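You operate a simulated robot arm through the tools that you are given. There is no shell and no other tool. Be economical: measure what you need, move in short steps, check, and stop when the job is done.

The job below is to be done with a simulated robot arm. You get a single attempt, and the scene is never put back.

Task
Scoop 2 full scoops of rice from the covered pan into the square pan, then cover both.
Fine: use the blue scoop and leave it on the sealer table.

Only the result counts: the job must be done as asked and must still hold three seconds after the hand-in. Knocking over, shifting, dropping, spilling or breaking anything else fails it. Lids that push on must go on centred and level and be pressed home; caps that screw on are set level and turned clockwise until they are tight.

Robot
A 7-joint arm with a two-finger parallel gripper on a trunk, on a base that drives. Base frame: it is fixed to the floor where the robot stands at the start and does not move with it; the origin is under the middle of the robot, x ahead of it, y to its left, z up; the surface under the hand at the start is at about z = 886. Units: mm, degrees, N and s.
With the tool pointing down near the work surface it reaches from about 520 to 960 mm from the robot's upright axis, wherever it stands. Its first joint turns from -166.0 to 166.0 degrees. Places, roughly: medium lid (33x27x6 cm) [700, -100, 1000]; square lid (18x17x6 cm) [600, -500, 900]; top of the sealer table [300, -1000, 900]. Payload 3.91 kg.
The TCP is the grasp point between the finger pads, 30 mm short of the fingertips. In the tool frame z runs along the fingers and y along their closing line. The gripper opens to 110 mm. The fingers are 20 mm wide and 10 mm thick; the gripper's body (48 by 112 mm) begins 55 mm behind the TCP.
Orientation is told as [roll, pitch, yaw] about the base's x, y, z axes, in that order, counted from this pose: with the fingers straight down and closing along the base's y, the tool's x points along the base's -x, its y along +y and its z along -z.

Tools
- The arm moves only by the tool move_arm. Its argument "steps" is a list of rows, each an object of numbers (a shift or turn left out is 0, a gripper value left out holds the last): "tx", "ty", "tz": the shift along the base's x, y, z in units of 250 mm (1.0 is 250 mm); "ax", "ay", "az": the turn, a rotation vector about the base's x, y, z in units of 180 degrees (1.0 is 180 degrees). In form: [{"tx": .., "ty": .., "tz": .., "ax": .., "ay": .., "az": ..}, ...]. A call has 1 to 20 rows; each row is the pose to reach, as a shift and turn from the pose commanded when the call began. "grip" is the closure in counts, from 0 (fully open) to 255 (shut), set as the call begins (left out, the last holds). A call with a number of a shift or a turn outside -1 to 1 is refused whole. Rows are played at 5 a second. More than 50 mm and 8.6 degrees between two rows, or a gripper value outside its range, and nothing of the call is played. Where a pose cannot be reached the arm comes as near as it can. A force on the tool above 90 N (or 10 N above the force at the start of the call, whichever is more), or a blocked arm, ends the call early, and 0.2 s more pass. Each finger travels about 72 mm/s and halts on what it meets, pressing with about 42 N; the grip force reading is that of the motor and also rises with nothing between the fingers. The clock runs only during rows and for 0.2 s after the last one: add rows that repeat a pose to give the fingers time. It gives the time, the measured TCP pose, the force on the tool (base axes), the opening and the grip force at its end, in the units of the frame above (readings bear some noise), with the torque about the TCP (base axes, N m) and any sound that the robot's microphone picked up, and new pictures: "show" is both (left out), scene, wrist or none.
- Cameras (640 x 400 px; columns grow to the right, rows downward): "scene" is now at [223.4, -50.6, 1414.8]; the picture's right is [-0.67, -0.74, 0.00], its down [-0.58, 0.53, -0.61] and it looks along [0.45, -0.41, -0.79] (base axes); focal length 257 px, centre (320, 200). "wrist" rides on the gripper at [72, 17, -103] in the tool frame; the picture's right is [-0.23, 0.97, 0.00], its down [-0.76, -0.18, -0.62] and it looks along [-0.61, -0.14, 0.78] (tool axes); focal length 222 px, centre (320, 200). There is no depth. A picture from a camera that has moved, and an enlarged one, comes with that camera's place and axes in the base frame and with its lens.
- slide_trunk(by): slides the trunk up (or, below 0, down) by that many mm; the arm and the scene camera ride with it, the base frame stays. It gives what a move gives, with no picture.
- drive_base(legs): drives the robot by 1 to 6 legs, each [ahead, left, turn to the left] in mm, mm and degrees, along the robot's own axes; the way and the turn of a leg run together, so that a leg with both is an arc; at most 1500 mm and 180 degrees a leg. The arm and the cameras ride along, it lands a little off, and it stops where it bumps. It gives what a move gives, and a new picture of the scene camera.
- head_to(pan, tilt): turns the head with the scene camera to pan (to the left, within 86 degrees either way) and tilt (down, from -29 to 69), counted from straight ahead of the robot. It gives what a move gives, and a new picture of the scene camera.
- enlarge(camera, box): a new picture of the part [left, top, right, bottom] of that camera's present view, enlarged. No time passes.
- finish_job(): hands the job in; it is judged then, once.

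Work in short steps. Places have to be worked out from the pictures, the camera data and where the tool is seen: move nearer, look again, correct. Check each grasp and each placing, and mend what went wrong. You have 120 turns and 260 pictures in all, those below and enlarged ones among them. Open the gripper and draw the arm clear of the work before you hand the job in, unless the task says otherwise; then end with one line.

The tools are called after "Call:" as name(argument=value, ...) on one line, values as JSON. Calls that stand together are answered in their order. move_arm: Moves the arm, as the interface text tells. Its arguments: {"type":"object","properties":{"steps":{"type":"array"},"grip":{"type":"number"},"show":{"type":"string","enum":["both","scene","wrist","none"]}},"required":["steps"]} The other tools are called the same way: slide_trunk (by) slides the trunk up or down; drive_base (legs) drives the base; head_to (pan, tilt) turns the head that bears the scene camera; enlarge (camera, box) takes an enlarged picture of a part of a camera's view; finish_job () hands the job in.

At the start:

```text
clock: 0.0
position: [293.9, -429.6, 1000.8]
tool_rot: [0.0, 0.0, 0.0]
force: [0.2, 0.1, 0.4]
moment: [-0.02, 0.01, -0.01]
gripper_width: 109.9
grasp_force: 0.2
trunk travel left (down, up): [-625.0, 57.0]
robot x, y, heading: [1.6, 0.3, 0.1]
head pan, tilt: [-42.4, 52.2]
```

scene: 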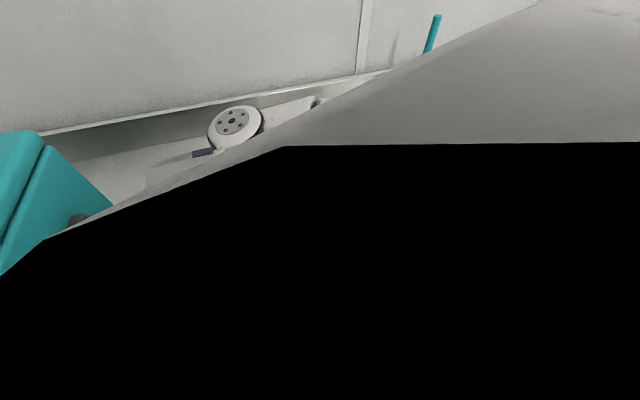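
wrist: 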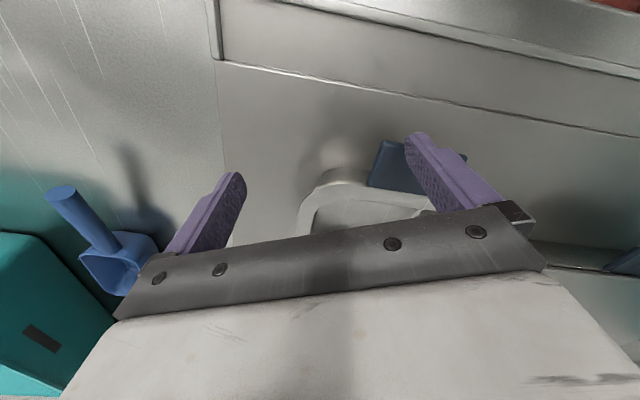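

The scene view is mostly blocked by something near, probably the arm. I'll turn the head to look ahead and get an overview.

Call:
head_to(pan=0, tilt=40)

Call:
head_to(pan=-80, tilt=35)

```text
clock: 1.1
position: [295.0, -430.4, 1000.4]
tool_rot: [0.0, 0.0, 0.0]
force: [-0.2, -0.4, 0.7]
moment: [-0.03, 0.0, -0.01]
gripper_width: 110.2
grasp_force: 0.1
trunk travel left (down, up): [-625.0, 57.0]
robot x, y, heading: [-3.2, 3.2, -0.0]
head pan, tilt: [0.0, 40.0]
camera scene: at [253.1, -0.2, 1431.9], right [0.0, -1.0, 0.0], down [-0.64, 0.0, -0.77], along [0.77, 0.0, -0.64], focal length 257 px, centre (320, 200)
```

scene: 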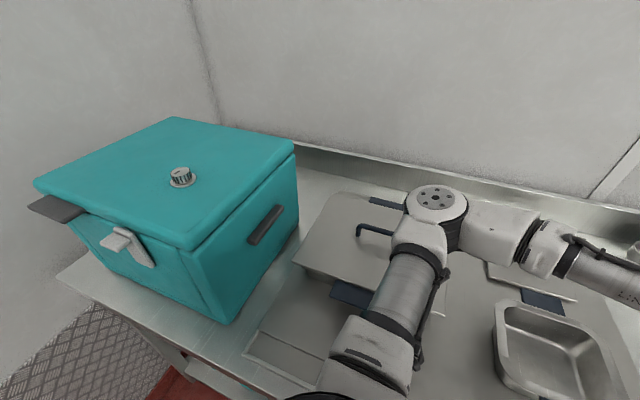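

```text
clock: 2.6
position: [294.3, -430.4, 999.8]
tool_rot: [0.0, 0.0, 0.0]
force: [0.1, -0.8, -1.0]
moment: [0.01, -0.01, 0.0]
gripper_width: 110.0
grasp_force: 0.0
trunk travel left (down, up): [-625.0, 57.0]
robot x, y, heading: [2.6, 3.2, -0.1]
head pan, tilt: [-80.0, 35.0]
camera scene: at [183.4, -86.8, 1439.5], right [-0.98, -0.17, 0.0], down [-0.1, 0.56, -0.82], along [0.14, -0.81, -0.57], focal length 257 px, centre (320, 200)
```

scene: 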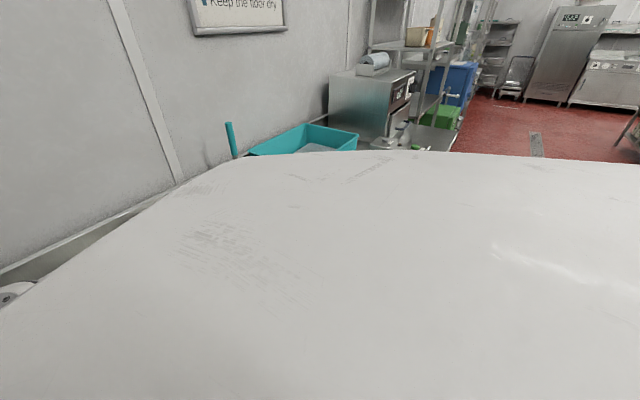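

The counter runs along the wall ahead: a teal box, the covered pan with its handle, the square pan and its lid. I'll raise the hand to get a wrist overview.

Call:
move_arm(steps=[{"tz": 0.2}, {"tz": 0.4}, {"tz": 0.6}, {"tz": 0.8}, {"tz": 1.0}, {"tz": 1.0}], show="wrist")

Call:
head_to(pan=-20, tilt=50)

```text
clock: 4.0
position: [292.2, -434.9, 1253.0]
tool_rot: [0.0, 0.1, 0.0]
force: [0.6, -0.6, -1.3]
moment: [0.02, 0.01, -0.01]
gripper_width: 109.9
grasp_force: 0.1
trunk travel left (down, up): [-625.0, 57.0]
robot x, y, heading: [-1.8, 1.8, 0.2]
head pan, tilt: [-80.0, 35.0]
camera wrist: at [220.4, -417.3, 1356.9], right [0.23, 0.97, 0.0], down [0.76, -0.18, 0.62], along [0.61, -0.14, -0.78], focal length 222 px, centre (320, 200)
```

wrist: 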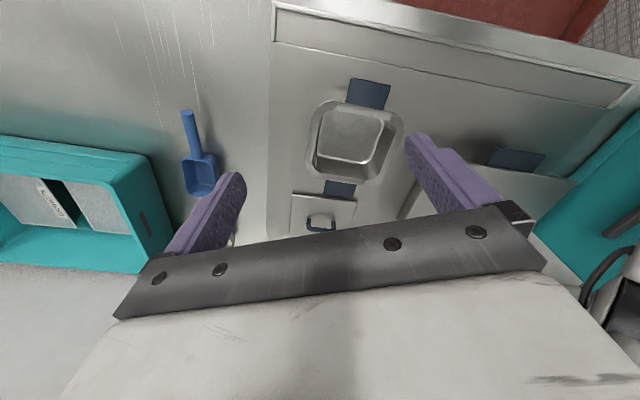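

```text
clock: 5.3
position: [292.3, -434.7, 1253.1]
tool_rot: [-0.1, 0.0, 0.0]
force: [0.4, 1.3, 0.4]
moment: [-0.01, 0.05, 0.01]
gripper_width: 110.3
grasp_force: 0.0
trunk travel left (down, up): [-625.0, 57.0]
robot x, y, heading: [0.9, 4.8, -0.3]
head pan, tilt: [-20.0, 50.0]
camera scene: at [240.4, -26.5, 1417.7], right [-0.34, -0.94, 0.0], down [-0.72, 0.26, -0.64], along [0.6, -0.22, -0.77], focal length 257 px, centre (320, 200)
```

scene: 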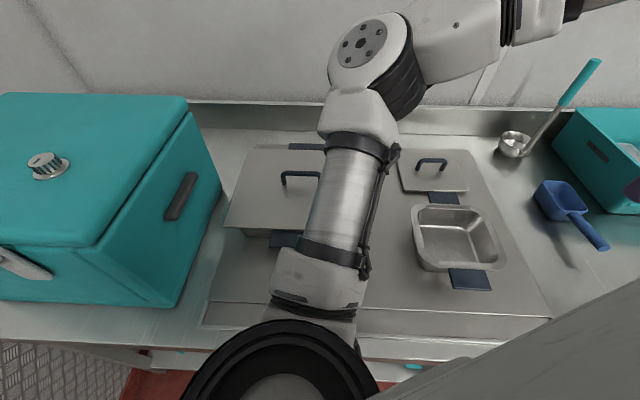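

The counter seems rotated some 18° to the base; the blue scoop lies with its handle end near [297,-690,930] and its bowl near [438,-779]. I'll shift the hand right and look at the scoop and sealer table.

Call:
move_arm(steps=[{"ty": -0.2}, {"ty": -0.4}, {"ty": -0.6}, {"ty": -0.8}, {"ty": -1.0}, {"ty": -1.0}], show="both")

```text
clock: 6.9
position: [327.8, -641.1, 1219.0]
tool_rot: [1.5, 0.8, 3.4]
force: [0.3, 0.3, -1.1]
moment: [0.0, 0.03, 0.03]
gripper_width: 110.0
grasp_force: 0.1
out of reach, approached as far as the arm can: row 5, 6
trunk travel left (down, up): [-625.0, 57.0]
robot x, y, heading: [0.2, -2.3, 0.1]
head pan, tilt: [-20.0, 50.0]
stopped in row 6: the arm was blocked; the commanded pose is now the measured one
camera scene: at [241.3, -26.5, 1417.5], right [-0.34, -0.94, 0.0], down [-0.72, 0.26, -0.64], along [0.6, -0.22, -0.77], focal length 257 px, centre (320, 200)
camera wrist: at [255.5, -629.4, 1324.9], right [0.17, 0.99, 0.02], down [0.78, -0.15, 0.61], along [0.6, -0.09, -0.79], focal length 222 px, centre (320, 200)
```

scene: 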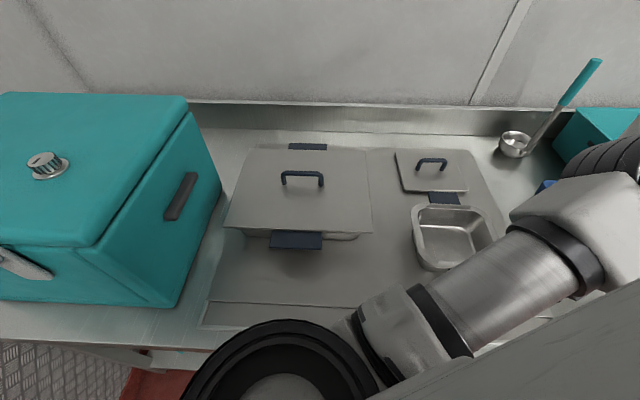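
wrist: 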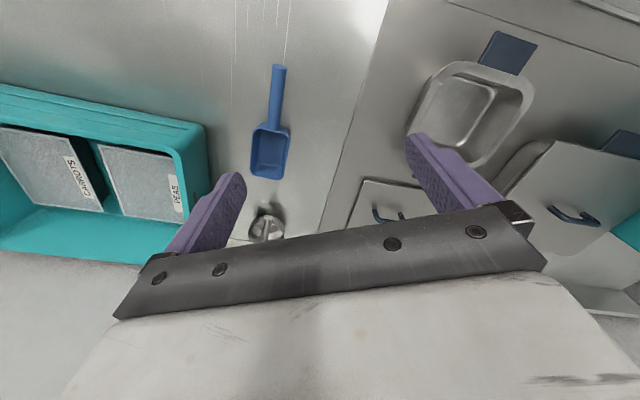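

The layout is clear now: medium lid handle near [662,-134,972], square lid handle near [651,-514,910]. I need to see the right-hand side to tell where the sealer table begins, so I'll swing the arm left out of the camera's way.

Call:
move_arm(steps=[{"tx": 0.05, "ty": 0.18, "tz": 0.05, "ax": -0.008, "ay": -0.004, "az": -0.019}, {"tx": 0.1, "ty": 0.35, "tz": 0.1, "ax": -0.008, "ay": -0.004, "az": -0.019}, {"tx": 0.15, "ty": 0.53, "tz": 0.12, "ax": -0.008, "ay": -0.004, "az": -0.019}, {"tx": 0.25, "ty": 0.7, "tz": 0.12, "ax": -0.008, "ay": -0.004, "az": -0.019}, {"tx": 0.35, "ty": 0.85, "tz": 0.12, "ax": -0.008, "ay": -0.004, "az": -0.019}, {"tx": 0.45, "ty": 1.0, "tz": 0.12, "ax": -0.008, "ay": -0.004, "az": -0.019}], show="none")

Call:
move_arm(steps=[{"tx": 0.05, "ty": 0.18}, {"tx": 0.1, "ty": 0.35}, {"tx": 0.12, "ty": 0.53}, {"tx": 0.12, "ty": 0.7}, {"tx": 0.12, "ty": 0.85}, {"tx": 0.12, "ty": 1.0}, {"tx": 0.12, "ty": 1.0}], show="wrist")

Call:
head_to(pan=-70, tilt=40)

```text
clock: 8.3
position: [367.2, -624.4, 1236.6]
tool_rot: [1.5, 0.4, 0.3]
force: [0.3, -0.5, -0.2]
moment: [-0.01, 0.01, -0.01]
gripper_width: 110.0
grasp_force: 0.0
out of reach, approached as far as the arm can: row 1, 2, 3, 4, 5, 6
trunk travel left (down, up): [-625.0, 57.0]
robot x, y, heading: [1.0, -0.0, -0.0]
head pan, tilt: [-20.0, 50.0]
```

```text
clock: 9.9
position: [370.6, -622.8, 1240.2]
tool_rot: [1.1, 0.5, 0.6]
force: [-0.3, -0.9, -0.2]
moment: [-0.04, -0.03, 0.04]
gripper_width: 110.2
grasp_force: 0.0
out of reach, approached as far as the arm can: row 1, 2, 3, 4, 5, 6, 7
trunk travel left (down, up): [-625.0, 57.0]
robot x, y, heading: [-2.8, 4.5, 0.1]
head pan, tilt: [-20.0, 50.0]
camera wrist: at [298.5, -608.5, 1345.0], right [0.22, 0.98, 0.02], down [0.77, -0.18, 0.61], along [0.6, -0.12, -0.79], focal length 222 px, centre (320, 200)
```

wrist: 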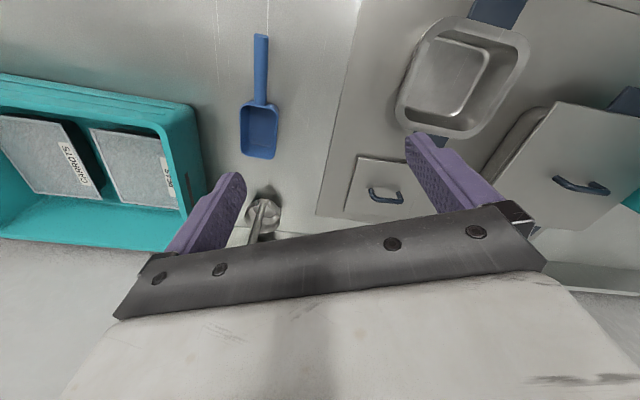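

```text
clock: 11.1
position: [370.8, -623.3, 1241.0]
tool_rot: [1.0, 0.4, 0.7]
force: [-0.2, -0.7, 0.1]
moment: [0.0, 0.01, -0.02]
gripper_width: 110.0
grasp_force: 0.1
trunk travel left (down, up): [-625.0, 57.0]
robot x, y, heading: [1.2, 5.5, -0.1]
head pan, tilt: [-70.0, 40.0]
camera scene: at [197.1, -80.0, 1431.9], right [-0.94, -0.34, 0.0], down [-0.22, 0.6, -0.77], along [0.26, -0.72, -0.64], focal length 257 px, centre (320, 200)
```

scene: 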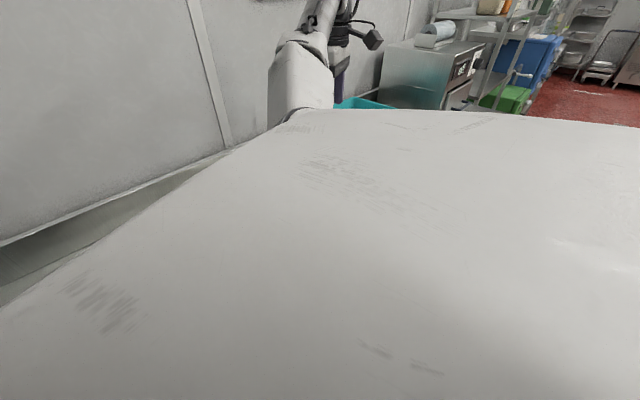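

The arm seems stuck at a reach limit up here. I'll lower it and then move back left.

Call:
move_arm(steps=[{"tz": -0.15}, {"tz": -0.3}, {"tz": -0.45, "ty": 0.1}, {"tz": -0.45, "ty": 0.25}, {"tz": -0.45, "ty": 0.4}, {"tz": -0.45, "ty": 0.6}, {"tz": -0.45, "ty": 0.8}, {"tz": -0.45, "ty": 0.8}], show="wrist")

Call:
head_to(pan=-40, tilt=40)

```text
clock: 12.9
position: [361.9, -435.7, 1137.6]
tool_rot: [-0.3, 0.1, -0.3]
force: [-0.4, -0.7, 0.0]
moment: [-0.01, 0.01, -0.03]
gripper_width: 110.0
grasp_force: 0.2
trunk travel left (down, up): [-625.0, 57.0]
robot x, y, heading: [-3.4, 0.8, -0.0]
head pan, tilt: [-70.0, 40.0]
camera wrist: at [288.9, -416.7, 1241.8], right [0.23, 0.97, 0.0], down [0.76, -0.18, 0.62], along [0.61, -0.15, -0.78], focal length 222 px, centre (320, 200)
```

wrist: 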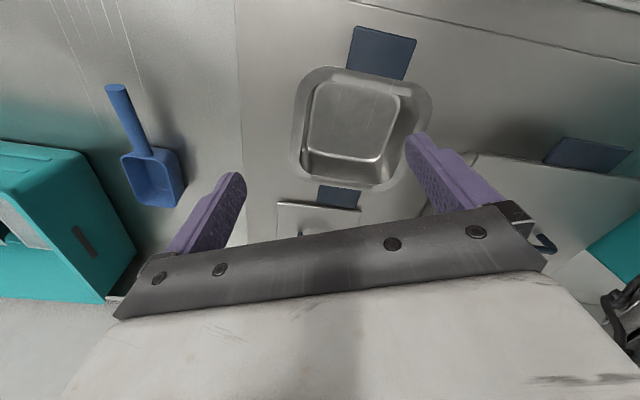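

```text
clock: 13.8
position: [362.1, -434.6, 1138.2]
tool_rot: [-0.3, 0.0, -0.4]
force: [-0.2, 0.8, 0.0]
moment: [-0.02, 0.02, 0.03]
gripper_width: 109.8
grasp_force: 0.2
trunk travel left (down, up): [-625.0, 57.0]
robot x, y, heading: [1.0, -1.8, 0.4]
head pan, tilt: [-40.0, 40.0]
camera scene: at [233.1, -54.8, 1431.9], right [-0.64, -0.77, 0.0], down [-0.49, 0.41, -0.77], along [0.59, -0.49, -0.64], focal length 257 px, centre (320, 200)
```

scene: 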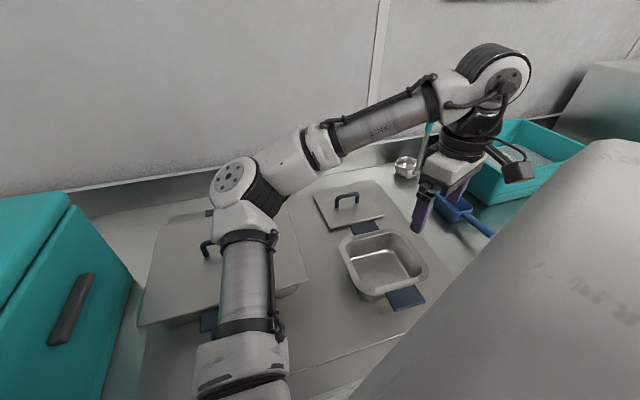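

I can see the sealer beyond the teal bin. I'll yaw the hand to the right and shift over so the wrist camera can look along the table toward the sealer.

Call:
move_arm(steps=[{"ty": -0.06, "az": -0.045}, {"ty": -0.12, "az": -0.09}, {"ty": -0.18, "az": -0.135}, {"ty": -0.24, "az": -0.18}, {"ty": -0.3, "az": -0.225}, {"ty": -0.36, "az": -0.27}, {"ty": -0.42, "az": -0.315}, {"ty": -0.48, "az": -0.36}, {"ty": -0.54, "az": -0.405}, {"ty": -0.6, "az": -0.45}, {"ty": -0.6, "az": -0.45}], show="both")

```text
clock: 16.2
position: [359.3, -588.3, 1138.5]
tool_rot: [-0.2, 0.0, -81.3]
force: [-0.3, 0.0, 0.2]
moment: [0.03, -0.01, 0.03]
gripper_width: 109.6
grasp_force: 0.1
trunk travel left (down, up): [-625.0, 57.0]
robot x, y, heading: [-0.1, 1.1, 0.2]
head pan, tilt: [-40.0, 40.0]
camera scene: at [233.2, -54.7, 1431.9], right [-0.64, -0.77, 0.0], down [-0.49, 0.41, -0.77], along [0.59, -0.49, -0.64], focal length 257 px, centre (320, 200)
camera wrist: at [365.3, -512.9, 1242.1], right [1.0, -0.08, 0.0], down [-0.06, -0.78, 0.62], along [-0.05, -0.62, -0.78], focal length 222 px, centre (320, 200)
```

scene: 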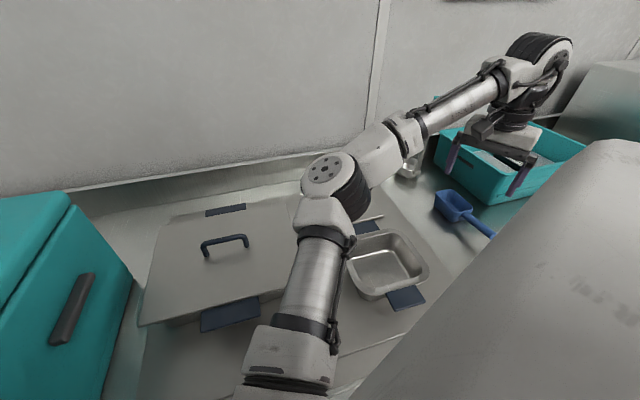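
wrist: 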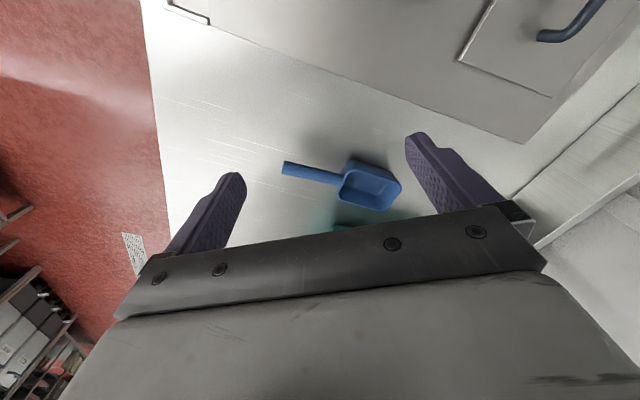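

The scoop and bin lie on one smooth counter that reaches further right. I'll tilt the hand so the wrist camera looks further along it, to see whether the surface is continuous to the sealer.

Call:
move_arm(steps=[{"ax": -0.045}, {"ax": -0.09}, {"ax": -0.135}, {"ax": -0.18}, {"ax": -0.225}, {"ax": -0.225}], show="wrist")

```text
clock: 17.6
position: [360.4, -587.9, 1137.4]
tool_rot: [-7.6, -40.0, -78.6]
force: [-0.2, 0.0, 0.0]
moment: [0.03, 0.0, -0.02]
gripper_width: 110.1
grasp_force: 0.1
trunk travel left (down, up): [-625.0, 57.0]
robot x, y, heading: [1.6, 3.6, 0.2]
head pan, tilt: [-40.0, 40.0]
camera wrist: at [366.4, -463.6, 1168.2], right [1.0, -0.06, 0.05], down [-0.06, -0.19, 0.98], along [-0.05, -0.98, -0.19], focal length 222 px, centre (320, 200)
```

wrist: 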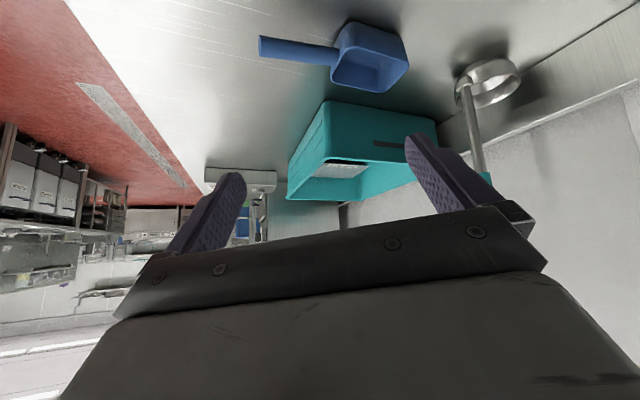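

The counter runs unbroken from the scoop to the sealer, so it is the sealer table. The free area in front of the bin, around [145,-886], can take the medium lid while I scoop. I'll untilt the hand and bring it above the medium lid's handle.

Call:
move_arm(steps=[{"ax": 0.045, "ty": 0.12}, {"ax": 0.09, "ty": 0.26}, {"ax": 0.135, "ty": 0.4, "tx": 0.05}, {"ax": 0.18, "ty": 0.54, "tx": 0.15}, {"ax": 0.225, "ty": 0.68, "tx": 0.27}, {"ax": 0.225, "ty": 0.8, "tx": 0.4}, {"ax": 0.225, "ty": 0.9, "tx": 0.55}, {"ax": 0.225, "ty": 1.0, "tx": 0.7}, {"ax": 0.225, "ty": 1.0, "tx": 0.7}], show="none")

Call:
head_to(pan=-15, tilt=45)

```text
clock: 19.6
position: [538.1, -338.9, 1138.2]
tool_rot: [-0.3, 0.0, -81.4]
force: [0.5, 1.1, -0.4]
moment: [0.0, 0.03, -0.01]
gripper_width: 110.2
grasp_force: 0.0
trunk travel left (down, up): [-625.0, 57.0]
robot x, y, heading: [-2.1, 2.4, -0.0]
head pan, tilt: [-40.0, 40.0]
```

```text
clock: 20.5
position: [537.0, -338.3, 1139.3]
tool_rot: [-0.3, -0.1, -81.4]
force: [0.0, -0.2, -0.2]
moment: [0.02, -0.01, 0.03]
gripper_width: 110.1
grasp_force: 0.1
trunk travel left (down, up): [-625.0, 57.0]
robot x, y, heading: [-1.9, -2.7, -0.1]
head pan, tilt: [-15.0, 45.0]
camera scene: at [246.5, -21.2, 1424.6], right [-0.26, -0.97, 0.0], down [-0.68, 0.18, -0.71], along [0.68, -0.18, -0.71], focal length 257 px, centre (320, 200)
```

scene: 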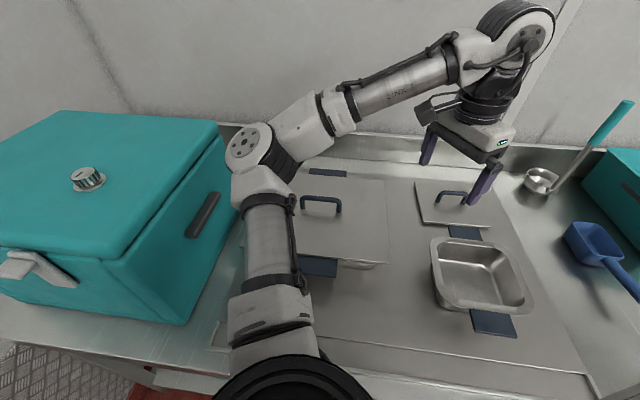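

The elbow would come close to the teal box if I reached the medium lid from here. I'll drive back and slightly right so all the workplaces come within good reach.

Call:
drive_base(legs=[[-200, -150, 0]])

```text
clock: 22.3
position: [342.3, -488.3, 1139.3]
tool_rot: [-0.2, 0.0, -81.2]
force: [0.3, 0.7, -0.2]
moment: [0.0, 0.01, 0.0]
gripper_width: 110.2
grasp_force: 0.0
trunk travel left (down, up): [-625.0, 57.0]
robot x, y, heading: [-195.1, -148.5, -0.2]
head pan, tilt: [-15.0, 45.0]
camera scene: at [51.6, -169.5, 1424.8], right [-0.26, -0.97, 0.0], down [-0.68, 0.18, -0.71], along [0.68, -0.18, -0.71], focal length 257 px, centre (320, 200)
```

scene: 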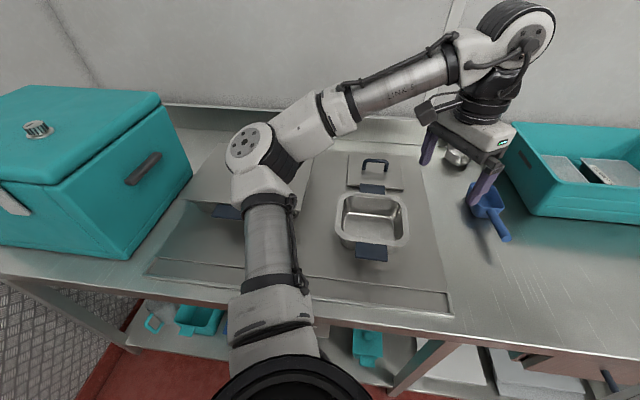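

Good clear view now. I'll move toward above the medium lid's handle, yawing to -113°.

Call:
move_arm(steps=[{"tx": 0.12, "ty": 0.12, "az": -0.04}, {"tx": 0.24, "ty": 0.25, "az": -0.08}, {"tx": 0.36, "ty": 0.38, "az": -0.12}, {"tx": 0.48, "ty": 0.51, "az": -0.16}, {"tx": 0.6, "ty": 0.64, "az": -0.178}, {"tx": 0.72, "ty": 0.77, "az": -0.178}, {"tx": 0.84, "ty": 0.9, "az": -0.178}, {"tx": 0.92, "ty": 1.0, "az": -0.178}, {"tx": 0.92, "ty": 1.0, "az": -0.178}], show="both")

```text
clock: 24.3
position: [573.9, -234.8, 1137.5]
tool_rot: [-0.3, 0.1, -113.4]
force: [0.2, -0.7, 0.1]
moment: [-0.02, 0.01, 0.01]
gripper_width: 109.9
grasp_force: 0.1
trunk travel left (down, up): [-625.0, 57.0]
robot x, y, heading: [-196.3, -147.6, -0.4]
head pan, tilt: [-15.0, 45.0]
camera scene: at [52.1, -169.2, 1424.7], right [-0.26, -0.97, 0.0], down [-0.68, 0.18, -0.71], along [0.68, -0.18, -0.71], focal length 257 px, centre (320, 200)
camera wrist: at [617.8, -175.3, 1242.5], right [0.8, -0.6, 0.0], down [-0.46, -0.63, 0.62], along [-0.37, -0.5, -0.78], focal length 222 px, centre (320, 200)
```

scene: 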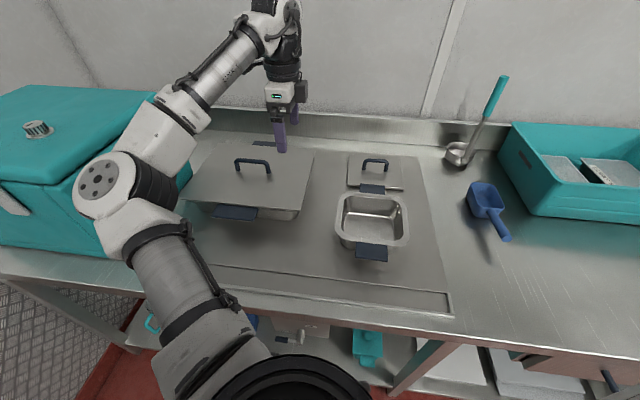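
wrist: 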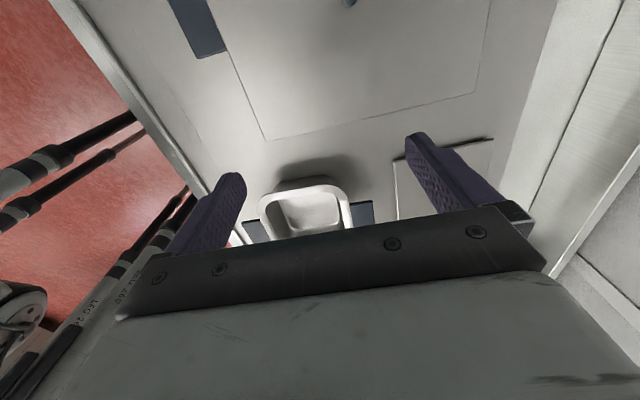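

The elbow is getting near the teal box; I'll drive 200 mm right so the elbow stays clear of it when the hand reaches the lid.

Call:
drive_base(legs=[[0, -200, 0]])

Call:
move_arm(steps=[{"tx": 0.05, "ty": 0.17}, {"tx": 0.1, "ty": 0.34}, {"tx": 0.15, "ty": 0.51}, {"tx": 0.2, "ty": 0.68}, {"tx": 0.25, "ty": 0.85}, {"tx": 0.3, "ty": 1.0}, {"tx": 0.3, "ty": 1.0}], show="both")

```text
clock: 26.5
position: [572.5, -435.0, 1139.1]
tool_rot: [-0.3, 0.0, -113.5]
force: [0.2, 0.5, -0.3]
moment: [0.04, 0.0, -0.01]
gripper_width: 109.9
grasp_force: 0.2
trunk travel left (down, up): [-625.0, 57.0]
robot x, y, heading: [-196.1, -343.8, -0.3]
head pan, tilt: [-15.0, 45.0]
camera scene: at [51.6, -367.6, 1424.6], right [-0.26, -0.96, 0.0], down [-0.68, 0.19, -0.71], along [0.68, -0.19, -0.71], focal length 257 px, centre (320, 200)
```

scene: 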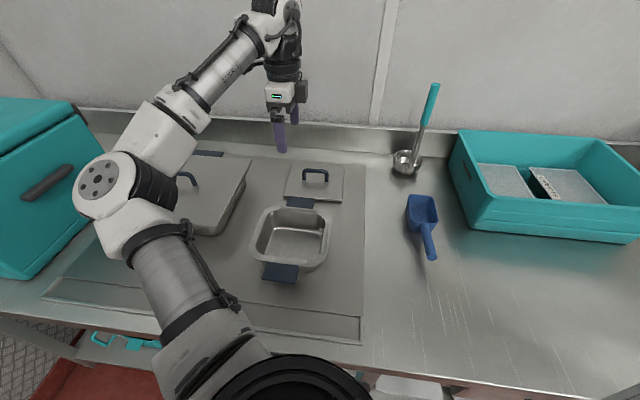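

```text
clock: 28.1
position: [644.7, -186.3, 1137.5]
tool_rot: [-0.3, 0.0, -113.7]
force: [1.1, -0.1, 0.1]
moment: [0.05, 0.01, -0.02]
gripper_width: 110.1
grasp_force: 0.2
trunk travel left (down, up): [-625.0, 57.0]
robot x, y, heading: [-198.6, -344.7, -0.1]
head pan, tilt: [-15.0, 45.0]
camera scene: at [51.5, -367.3, 1424.7], right [-0.26, -0.96, 0.0], down [-0.68, 0.19, -0.71], along [0.68, -0.19, -0.71], focal length 257 px, centre (320, 200)
camera wrist: at [689.8, -125.8, 1241.8], right [0.8, -0.6, 0.0], down [-0.46, -0.63, 0.62], along [-0.38, -0.5, -0.78], focal length 222 px, centre (320, 200)
```

scene: 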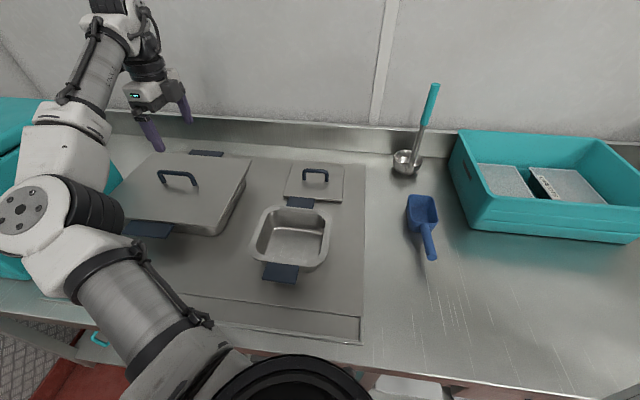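
wrist: 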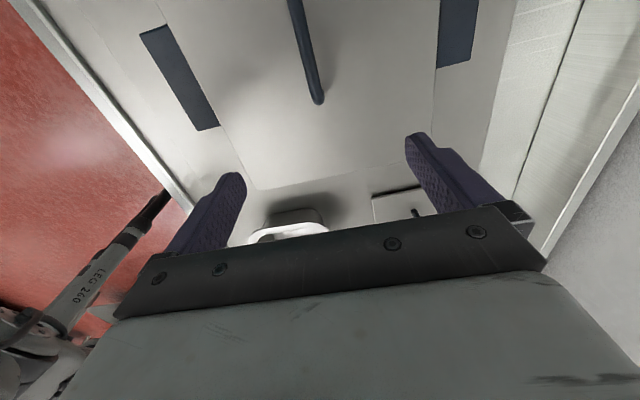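

Handle's line runs through about [647,-175] to [678,-99] (22° skew, matches the gripper). I'll centre over [662,-138] and descend to z≈1040 and look.

Call:
move_arm(steps=[{"tx": 0.035, "ty": 0.1}, {"tx": 0.07, "ty": 0.193, "tz": -0.1}, {"tx": 0.07, "ty": 0.193, "tz": -0.25}, {"tx": 0.07, "ty": 0.193, "tz": -0.39}, {"tx": 0.07, "ty": 0.193, "tz": -0.39}], show="both")

```text
clock: 29.3
position: [662.0, -135.5, 1040.8]
tool_rot: [-0.2, 0.1, -113.6]
force: [0.0, -0.6, -0.9]
moment: [-0.03, 0.01, 0.0]
gripper_width: 110.1
grasp_force: 0.0
trunk travel left (down, up): [-625.0, 57.0]
robot x, y, heading: [-195.9, -345.5, -0.3]
head pan, tilt: [-15.0, 45.0]
camera scene: at [51.4, -367.3, 1424.7], right [-0.26, -0.96, 0.0], down [-0.68, 0.19, -0.71], along [0.68, -0.19, -0.71], focal length 257 px, centre (320, 200)
camera wrist: at [707.0, -75.2, 1144.8], right [0.8, -0.6, 0.0], down [-0.47, -0.63, 0.62], along [-0.38, -0.5, -0.78], focal length 222 px, centre (320, 200)
```

scene: 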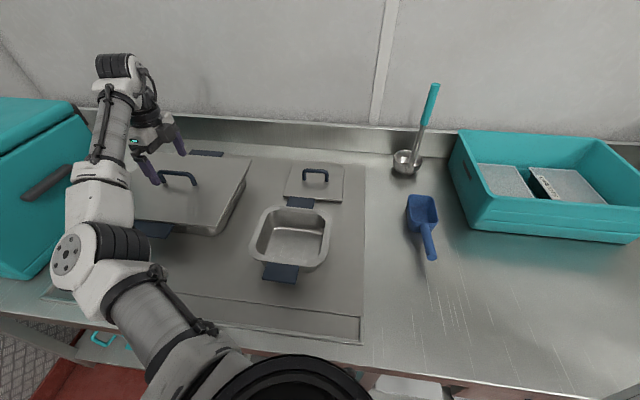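
wrist: 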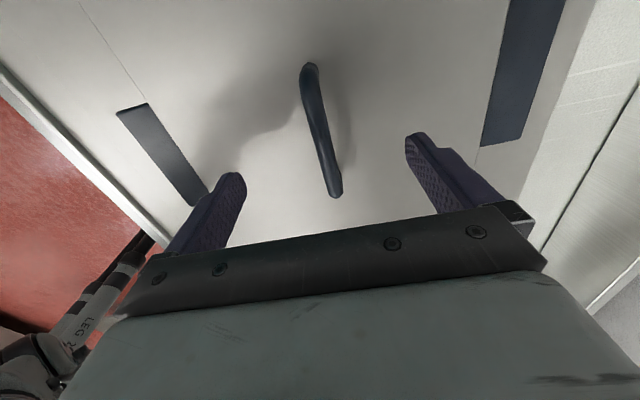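

The handle is centred between the fingers; descend to z≈988 and close on it.

Call:
move_arm(steps=[{"tx": 0.016, "ty": 0.024, "tz": -0.1}, {"tx": 0.016, "ty": 0.024, "tz": -0.21}, {"tx": 0.016, "ty": 0.024, "tz": -0.21}], show="wrist")

Call:
move_arm(steps=[{}, {}, {}, {}, {}], grip=255, show="both")

```text
clock: 30.1
position: [667.0, -128.5, 990.2]
tool_rot: [-0.1, 0.1, -113.5]
force: [-0.6, -0.3, 2.7]
moment: [-0.1, -0.1, -0.03]
gripper_width: 110.0
grasp_force: 0.1
trunk travel left (down, up): [-625.0, 57.0]
robot x, y, heading: [-196.4, -344.3, -0.3]
head pan, tilt: [-15.0, 45.0]
camera wrist: at [711.8, -68.6, 1093.1], right [0.8, -0.6, 0.0], down [-0.47, -0.63, 0.62], along [-0.37, -0.5, -0.78], focal length 222 px, centre (320, 200)
```

wrist: 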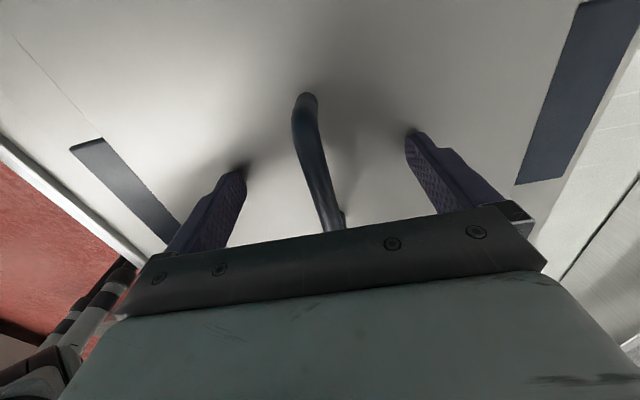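

```text
clock: 31.3
position: [666.5, -128.5, 988.6]
tool_rot: [-0.3, 0.1, -113.5]
force: [-1.4, -0.3, 2.8]
moment: [-0.07, 0.01, 0.38]
gripper_width: 12.4
grasp_force: 41.9
trunk travel left (down, up): [-625.0, 57.0]
robot x, y, heading: [-195.1, -343.4, 0.1]
head pan, tilt: [-15.0, 45.0]
camera scene: at [51.4, -367.2, 1424.7], right [-0.26, -0.96, 0.0], down [-0.68, 0.19, -0.71], along [0.68, -0.19, -0.71], focal length 257 px, centre (320, 200)
camera wrist: at [711.6, -68.2, 1092.9], right [0.8, -0.6, 0.0], down [-0.46, -0.63, 0.62], along [-0.38, -0.5, -0.78], focal length 222 px, centre (320, 200)
```

scene: 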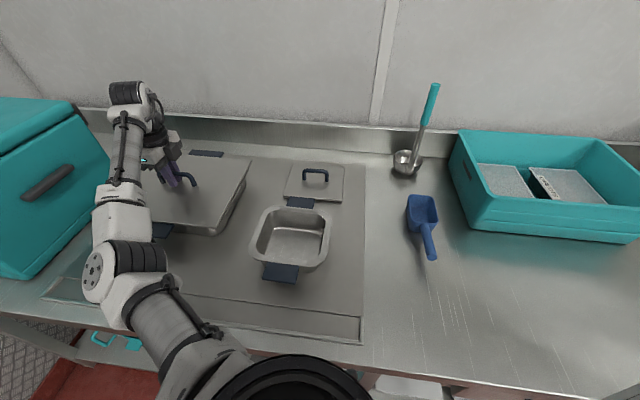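
wrist: 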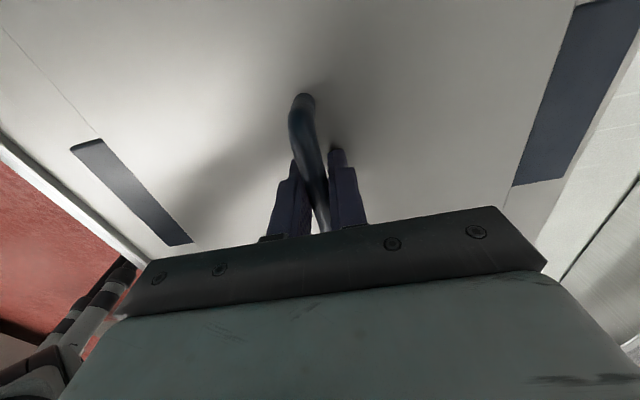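

Handle gripped (12.4 mm); pose [666.5,-128.5,988.6] noted for putting the lid back. Lift straight up slowly.

Call:
move_arm(steps=[{"tz": 0.04}, {"tz": 0.08}, {"tz": 0.14}, {"tz": 0.24}, {"tz": 0.36}, {"tz": 0.5}, {"tz": 0.5}], show="both")

```text
clock: 32.9
position: [668.7, -130.1, 1115.1]
tool_rot: [-0.2, -0.1, -113.5]
force: [0.5, 0.1, -5.3]
moment: [0.01, -0.04, 0.02]
gripper_width: 12.3
grasp_force: 41.8
trunk travel left (down, up): [-625.0, 57.0]
robot x, y, heading: [-193.8, -347.2, -0.2]
head pan, tilt: [-15.0, 45.0]
camera scene: at [52.6, -366.9, 1424.4], right [-0.26, -0.96, 0.0], down [-0.68, 0.19, -0.71], along [0.68, -0.19, -0.71], focal length 257 px, centre (320, 200)
camera wrist: at [714.5, -70.6, 1219.3], right [0.8, -0.6, -0.01], down [-0.46, -0.63, 0.62], along [-0.38, -0.5, -0.78], focal length 222 px, centre (320, 200)
```

scene: 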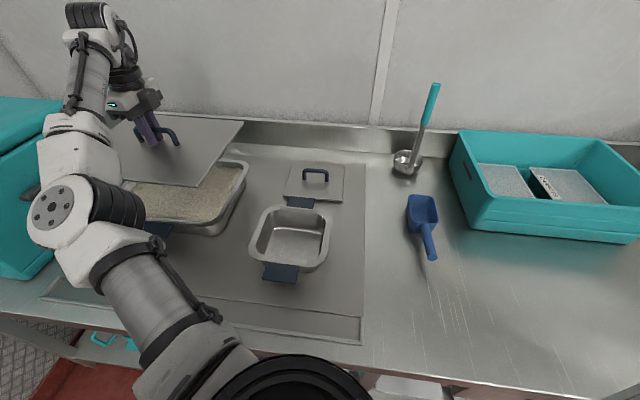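
wrist: 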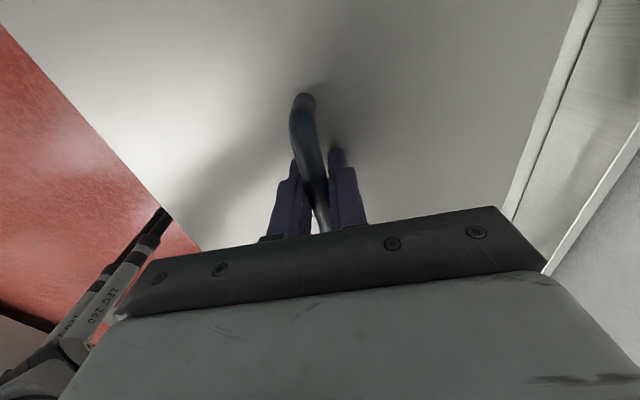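

The lid is off and light; the pan is full of rice. I carry the lid at this height toward the free table area in front of the bin, around [145,-886].

Call:
move_arm(steps=[{"tx": -0.104, "ty": -0.152}, {"tx": -0.208, "ty": -0.304}, {"tx": -0.312, "ty": -0.456}, {"tx": -0.416, "ty": -0.608}, {"tx": -0.522, "ty": -0.757}], show="none")

Call:
move_arm(steps=[{"tx": -0.104, "ty": -0.152}, {"tx": -0.208, "ty": -0.304}, {"tx": -0.312, "ty": -0.456}, {"tx": -0.416, "ty": -0.608}, {"tx": -0.522, "ty": -0.757}], show="scene")

```text
clock: 34.1
position: [539.0, -321.1, 1114.4]
tool_rot: [-0.3, 0.0, -113.4]
force: [-0.1, 0.4, -4.2]
moment: [0.04, -0.02, 0.0]
gripper_width: 12.3
grasp_force: 42.3
trunk travel left (down, up): [-625.0, 57.0]
robot x, y, heading: [-195.4, -344.4, -0.3]
head pan, tilt: [-15.0, 45.0]
```

```text
clock: 35.3
position: [408.3, -513.9, 1112.8]
tool_rot: [-0.3, -0.1, -113.4]
force: [0.8, -0.5, -4.2]
moment: [0.02, -0.01, -0.03]
gripper_width: 12.2
grasp_force: 42.0
trunk travel left (down, up): [-625.0, 57.0]
robot x, y, heading: [-196.4, -346.8, 0.1]
head pan, tilt: [-15.0, 45.0]
camera scene: at [51.9, -368.1, 1424.5], right [-0.26, -0.96, 0.0], down [-0.68, 0.19, -0.71], along [0.68, -0.19, -0.71], focal length 257 px, centre (320, 200)
```

scene: 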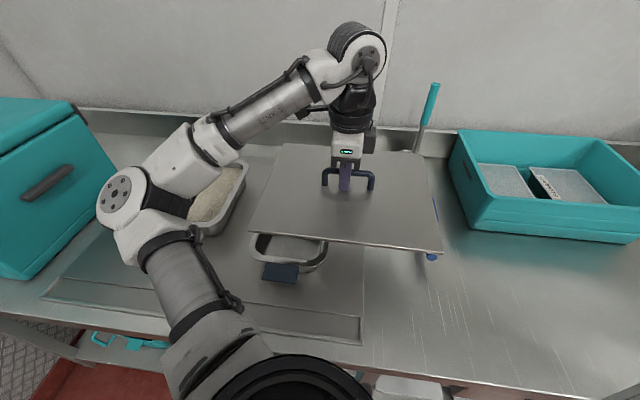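

Path is clear; continue to the placing spot.

Call:
move_arm(steps=[{"tx": -0.104, "ty": -0.152}, {"tx": -0.208, "ty": -0.304}, {"tx": -0.312, "ty": -0.456}, {"tx": -0.416, "ty": -0.608}, {"tx": -0.522, "ty": -0.757}], show="none")

Call:
move_arm(steps=[{"tx": -0.104, "ty": -0.152}, {"tx": -0.208, "ty": -0.304}, {"tx": -0.312, "ty": -0.456}, {"tx": -0.416, "ty": -0.608}, {"tx": -0.522, "ty": -0.73}, {"tx": -0.522, "ty": -0.73}], show="none")

Call:
head_to(pan=-45, tilt=50)

```text
clock: 36.5
position: [278.3, -697.7, 1113.7]
tool_rot: [-0.2, 0.1, -113.5]
force: [0.6, 0.4, -5.2]
moment: [0.02, 0.02, -0.01]
gripper_width: 12.3
grasp_force: 42.1
trunk travel left (down, up): [-625.0, 57.0]
robot x, y, heading: [-194.8, -342.4, -0.2]
head pan, tilt: [-15.0, 45.0]
```

```text
clock: 37.9
position: [143.9, -880.4, 1113.3]
tool_rot: [-0.3, 0.0, -113.5]
force: [0.2, 0.5, -5.2]
moment: [0.0, 0.0, -0.02]
gripper_width: 12.4
grasp_force: 42.4
trunk travel left (down, up): [-625.0, 57.0]
robot x, y, heading: [-195.3, -346.2, -0.3]
head pan, tilt: [-15.0, 45.0]
```

```text
clock: 38.9
position: [144.5, -880.4, 1113.7]
tool_rot: [-0.3, 0.0, -113.5]
force: [0.2, 0.0, -4.1]
moment: [0.01, -0.01, -0.02]
gripper_width: 12.1
grasp_force: 41.7
trunk travel left (down, up): [-625.0, 57.0]
robot x, y, heading: [-194.4, -343.3, -0.4]
head pan, tilt: [-45.0, 50.0]
camera scene: at [27.7, -400.8, 1417.7], right [-0.71, -0.7, 0.0], down [-0.54, 0.54, -0.64], along [0.45, -0.46, -0.77], focal length 257 px, centre (320, 200)
```

scene: 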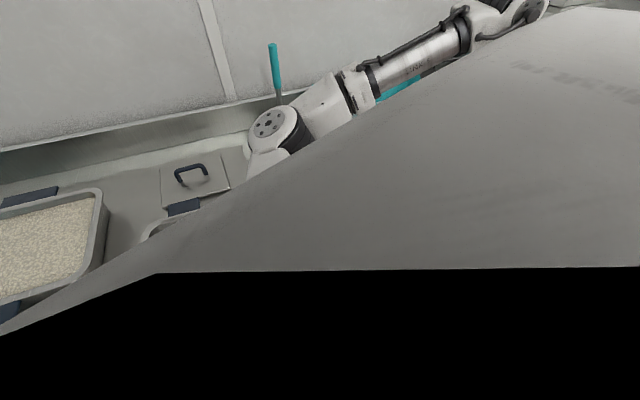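

The body blocks the head that way. I'll turn the head back and lower the lid in part, then look.

Call:
move_arm(steps=[{"tz": -0.15}, {"tz": -0.3}, {"tz": -0.44}, {"tz": -0.44}], show="wrist")

Call:
head_to(pan=-28, tilt=45)

```text
clock: 39.9
position: [145.6, -881.8, 1004.6]
tool_rot: [-0.4, -0.1, -113.5]
force: [-0.7, 0.6, -4.7]
moment: [0.04, 0.03, 0.02]
gripper_width: 12.1
grasp_force: 42.2
trunk travel left (down, up): [-625.0, 57.0]
robot x, y, heading: [-194.8, -344.4, -0.3]
head pan, tilt: [-45.0, 50.0]
camera wrist: at [190.2, -821.4, 1109.0], right [0.8, -0.6, 0.0], down [-0.46, -0.63, 0.62], along [-0.38, -0.5, -0.78], focal length 222 px, centre (320, 200)
```

wrist: 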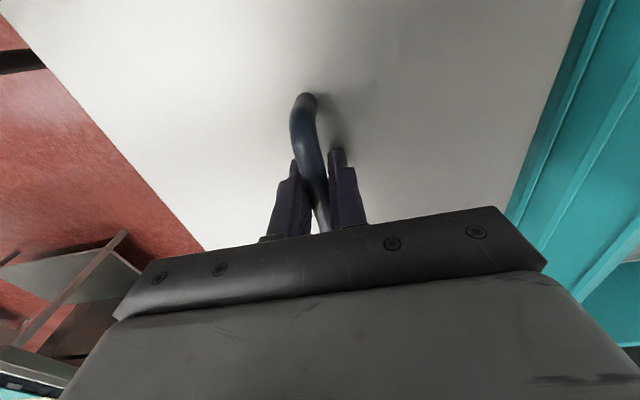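

```text
clock: 40.6
position: [145.5, -882.0, 1005.7]
tool_rot: [-0.2, 0.1, -113.4]
force: [-0.4, 0.7, -4.5]
moment: [0.04, -0.01, 0.01]
gripper_width: 12.6
grasp_force: 42.5
trunk travel left (down, up): [-625.0, 57.0]
robot x, y, heading: [-196.7, -344.7, -0.2]
head pan, tilt: [-28.0, 45.0]
camera scene: at [45.0, -384.7, 1424.6], right [-0.47, -0.88, 0.0], down [-0.62, 0.34, -0.71], along [0.62, -0.33, -0.71], focal length 257 px, centre (320, 200)
```

scene: 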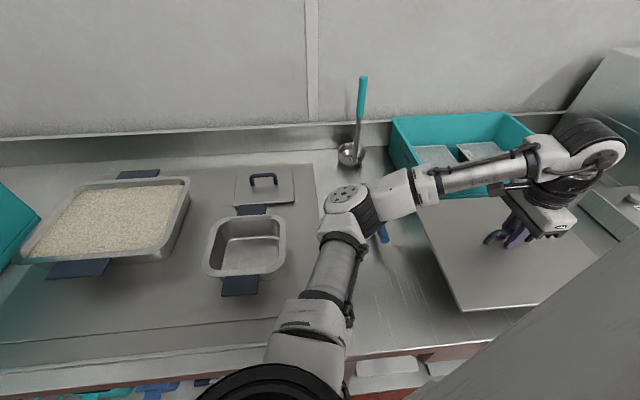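

The lid hovers over free table, clear of the bin and table edge. Lower in small steps watching for contact.

Call:
move_arm(steps=[{"tz": -0.06}, {"tz": -0.12}, {"tz": -0.16}, {"tz": -0.16}], show="none")

Call:
move_arm(steps=[{"tz": -0.02}, {"tz": -0.04}, {"tz": -0.04}], show="scene")

```text
clock: 41.6
position: [147.6, -880.8, 964.8]
tool_rot: [-0.3, 0.0, -113.5]
force: [0.5, 0.5, -4.7]
moment: [0.03, -0.02, 0.02]
gripper_width: 12.5
grasp_force: 42.1
trunk travel left (down, up): [-625.0, 57.0]
robot x, y, heading: [-196.3, -347.7, -0.4]
head pan, tilt: [-28.0, 45.0]
```

```text
clock: 42.5
position: [145.8, -881.9, 954.1]
tool_rot: [-0.3, 0.0, -113.6]
force: [0.2, -0.3, -4.7]
moment: [0.01, -0.02, -0.02]
gripper_width: 12.0
grasp_force: 42.5
trunk travel left (down, up): [-625.0, 57.0]
robot x, y, heading: [-193.3, -344.4, -0.1]
head pan, tilt: [-28.0, 45.0]
camera scene: at [45.0, -384.6, 1424.6], right [-0.47, -0.88, 0.0], down [-0.62, 0.33, -0.71], along [0.62, -0.33, -0.71], focal length 257 px, centre (320, 200)
```

scene: 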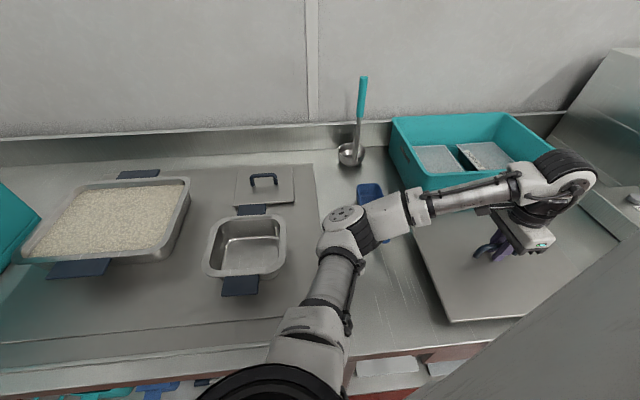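

No contact yet at 954; continue.

Call:
move_arm(steps=[{"tz": -0.02}, {"tz": -0.04}, {"tz": -0.04}], show="none")

Call:
move_arm(steps=[{"tz": -0.016}, {"tz": -0.032}, {"tz": -0.032}], show="none")

```text
clock: 43.2
position: [146.5, -881.0, 944.6]
tool_rot: [-0.3, 0.0, -113.6]
force: [-0.1, 0.1, -4.7]
moment: [0.03, -0.01, 0.01]
gripper_width: 12.2
grasp_force: 41.9
trunk travel left (down, up): [-625.0, 57.0]
robot x, y, heading: [-191.2, -341.6, -0.1]
head pan, tilt: [-28.0, 45.0]
```

```text
clock: 44.0
position: [146.1, -879.1, 936.1]
tool_rot: [-0.2, 0.0, -113.5]
force: [0.1, -0.4, -4.5]
moment: [0.02, 0.01, 0.0]
gripper_width: 12.2
grasp_force: 41.6
trunk travel left (down, up): [-625.0, 57.0]
robot x, y, heading: [-192.9, -340.7, 0.1]
head pan, tilt: [-28.0, 45.0]
```

Call:
move_arm(steps=[{"tz": -0.016}, {"tz": -0.032}, {"tz": -0.032}], show="wrist")

```text
clock: 44.9
position: [146.2, -880.7, 926.8]
tool_rot: [-0.3, 0.0, -113.5]
force: [-0.3, -0.5, -4.3]
moment: [0.03, -0.02, -0.01]
gripper_width: 12.2
grasp_force: 41.8
trunk travel left (down, up): [-625.0, 57.0]
robot x, y, heading: [-195.2, -348.4, -0.1]
head pan, tilt: [-28.0, 45.0]
camera wrist: at [191.5, -820.5, 1031.1], right [0.8, -0.6, 0.0], down [-0.46, -0.63, 0.62], along [-0.38, -0.5, -0.78], focal length 222 px, centre (320, 200)
```

wrist: 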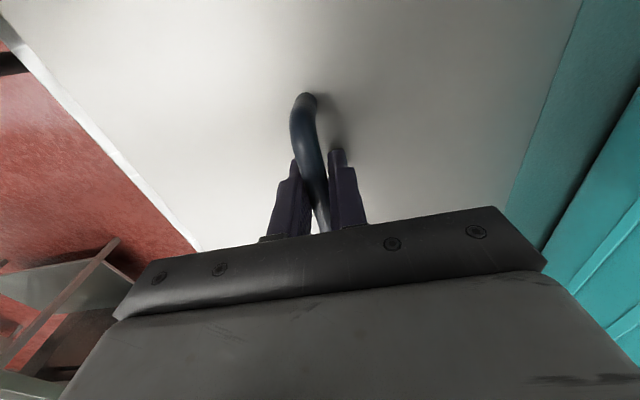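

Near the table now; continue in 4 mm steps with force checks.

Call:
move_arm(steps=[{"tz": -0.012}, {"tz": -0.012}], show="none")

Call:
move_arm(steps=[{"tz": -0.012}, {"tz": -0.012}], show="scene")

```text
clock: 45.5
position: [147.0, -880.4, 923.8]
tool_rot: [-0.3, 0.0, -113.6]
force: [-1.0, -0.3, -3.1]
moment: [-0.1, 0.16, 0.07]
gripper_width: 12.5
grasp_force: 41.8
trunk travel left (down, up): [-625.0, 57.0]
robot x, y, heading: [-194.3, -341.8, -0.1]
head pan, tilt: [-28.0, 45.0]
```

```text
clock: 46.0
position: [146.7, -880.7, 923.7]
tool_rot: [-0.2, 0.0, -113.5]
force: [2.0, -1.7, 14.6]
moment: [1.1, -0.45, -0.02]
gripper_width: 12.6
grasp_force: 41.7
trunk travel left (down, up): [-625.0, 57.0]
robot x, y, heading: [-196.0, -345.0, -0.1]
head pan, tilt: [-28.0, 45.0]
camera scene: at [44.3, -383.5, 1425.1], right [-0.47, -0.88, 0.0], down [-0.62, 0.33, -0.71], along [0.62, -0.34, -0.71], focal length 257 px, centre (320, 200)
```

scene: 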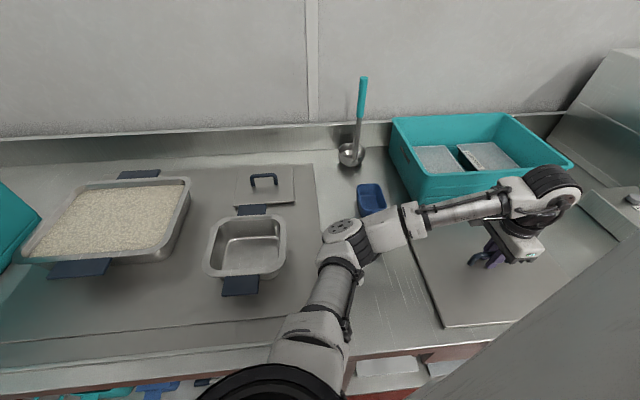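

The lid rests on the table (contact at z≈923.8). Open the fingers, then lift off.

Call:
move_arm(steps=[{"tz": 0.006}, {"tz": 0.006}, {"tz": 0.006}, {"tz": 0.006}, {"tz": 0.006}], grip=0, show="none")

Call:
move_arm(steps=[{"tz": 0.15}, {"tz": 0.35}, {"tz": 0.55}, {"tz": 0.75}, {"tz": 0.75}], show="both")

```text
clock: 47.2
position: [146.5, -881.2, 923.7]
tool_rot: [-0.3, 0.1, -113.5]
force: [-2.8, -0.1, 5.8]
moment: [-0.14, -0.27, -0.01]
gripper_width: 109.0
grasp_force: 0.1
trunk travel left (down, up): [-625.0, 57.0]
robot x, y, heading: [-195.6, -346.3, -0.1]
head pan, tilt: [-28.0, 45.0]
```

```text
clock: 48.5
position: [147.3, -879.5, 1110.9]
tool_rot: [-0.3, 0.0, -113.5]
force: [0.8, 0.3, 0.4]
moment: [-0.04, 0.01, -0.03]
gripper_width: 109.8
grasp_force: 0.0
trunk travel left (down, up): [-625.0, 57.0]
robot x, y, heading: [-193.6, -348.2, -0.4]
head pan, tilt: [-28.0, 45.0]
camera scene: at [45.1, -384.5, 1424.6], right [-0.47, -0.88, 0.0], down [-0.62, 0.33, -0.71], along [0.62, -0.33, -0.71], focal length 257 px, centre (320, 200)
camera wrist: at [191.7, -819.5, 1214.6], right [0.8, -0.6, -0.01], down [-0.46, -0.63, 0.62], along [-0.38, -0.5, -0.78], focal length 222 px, centre (320, 200)
```

scene: 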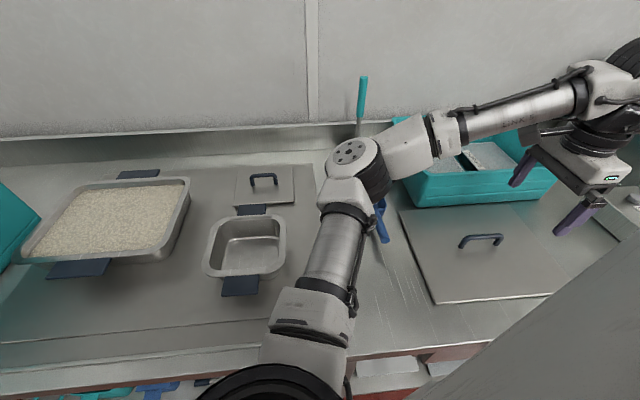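
wrist: 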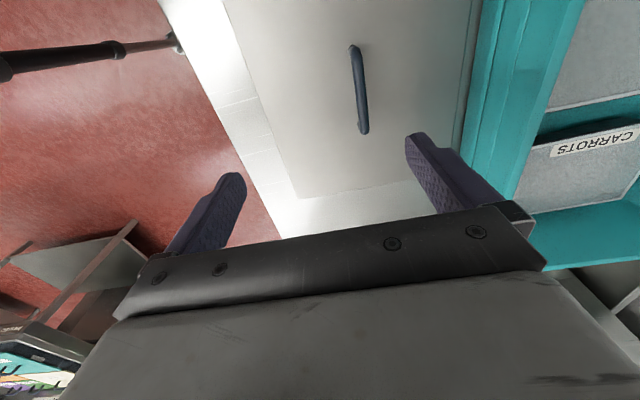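

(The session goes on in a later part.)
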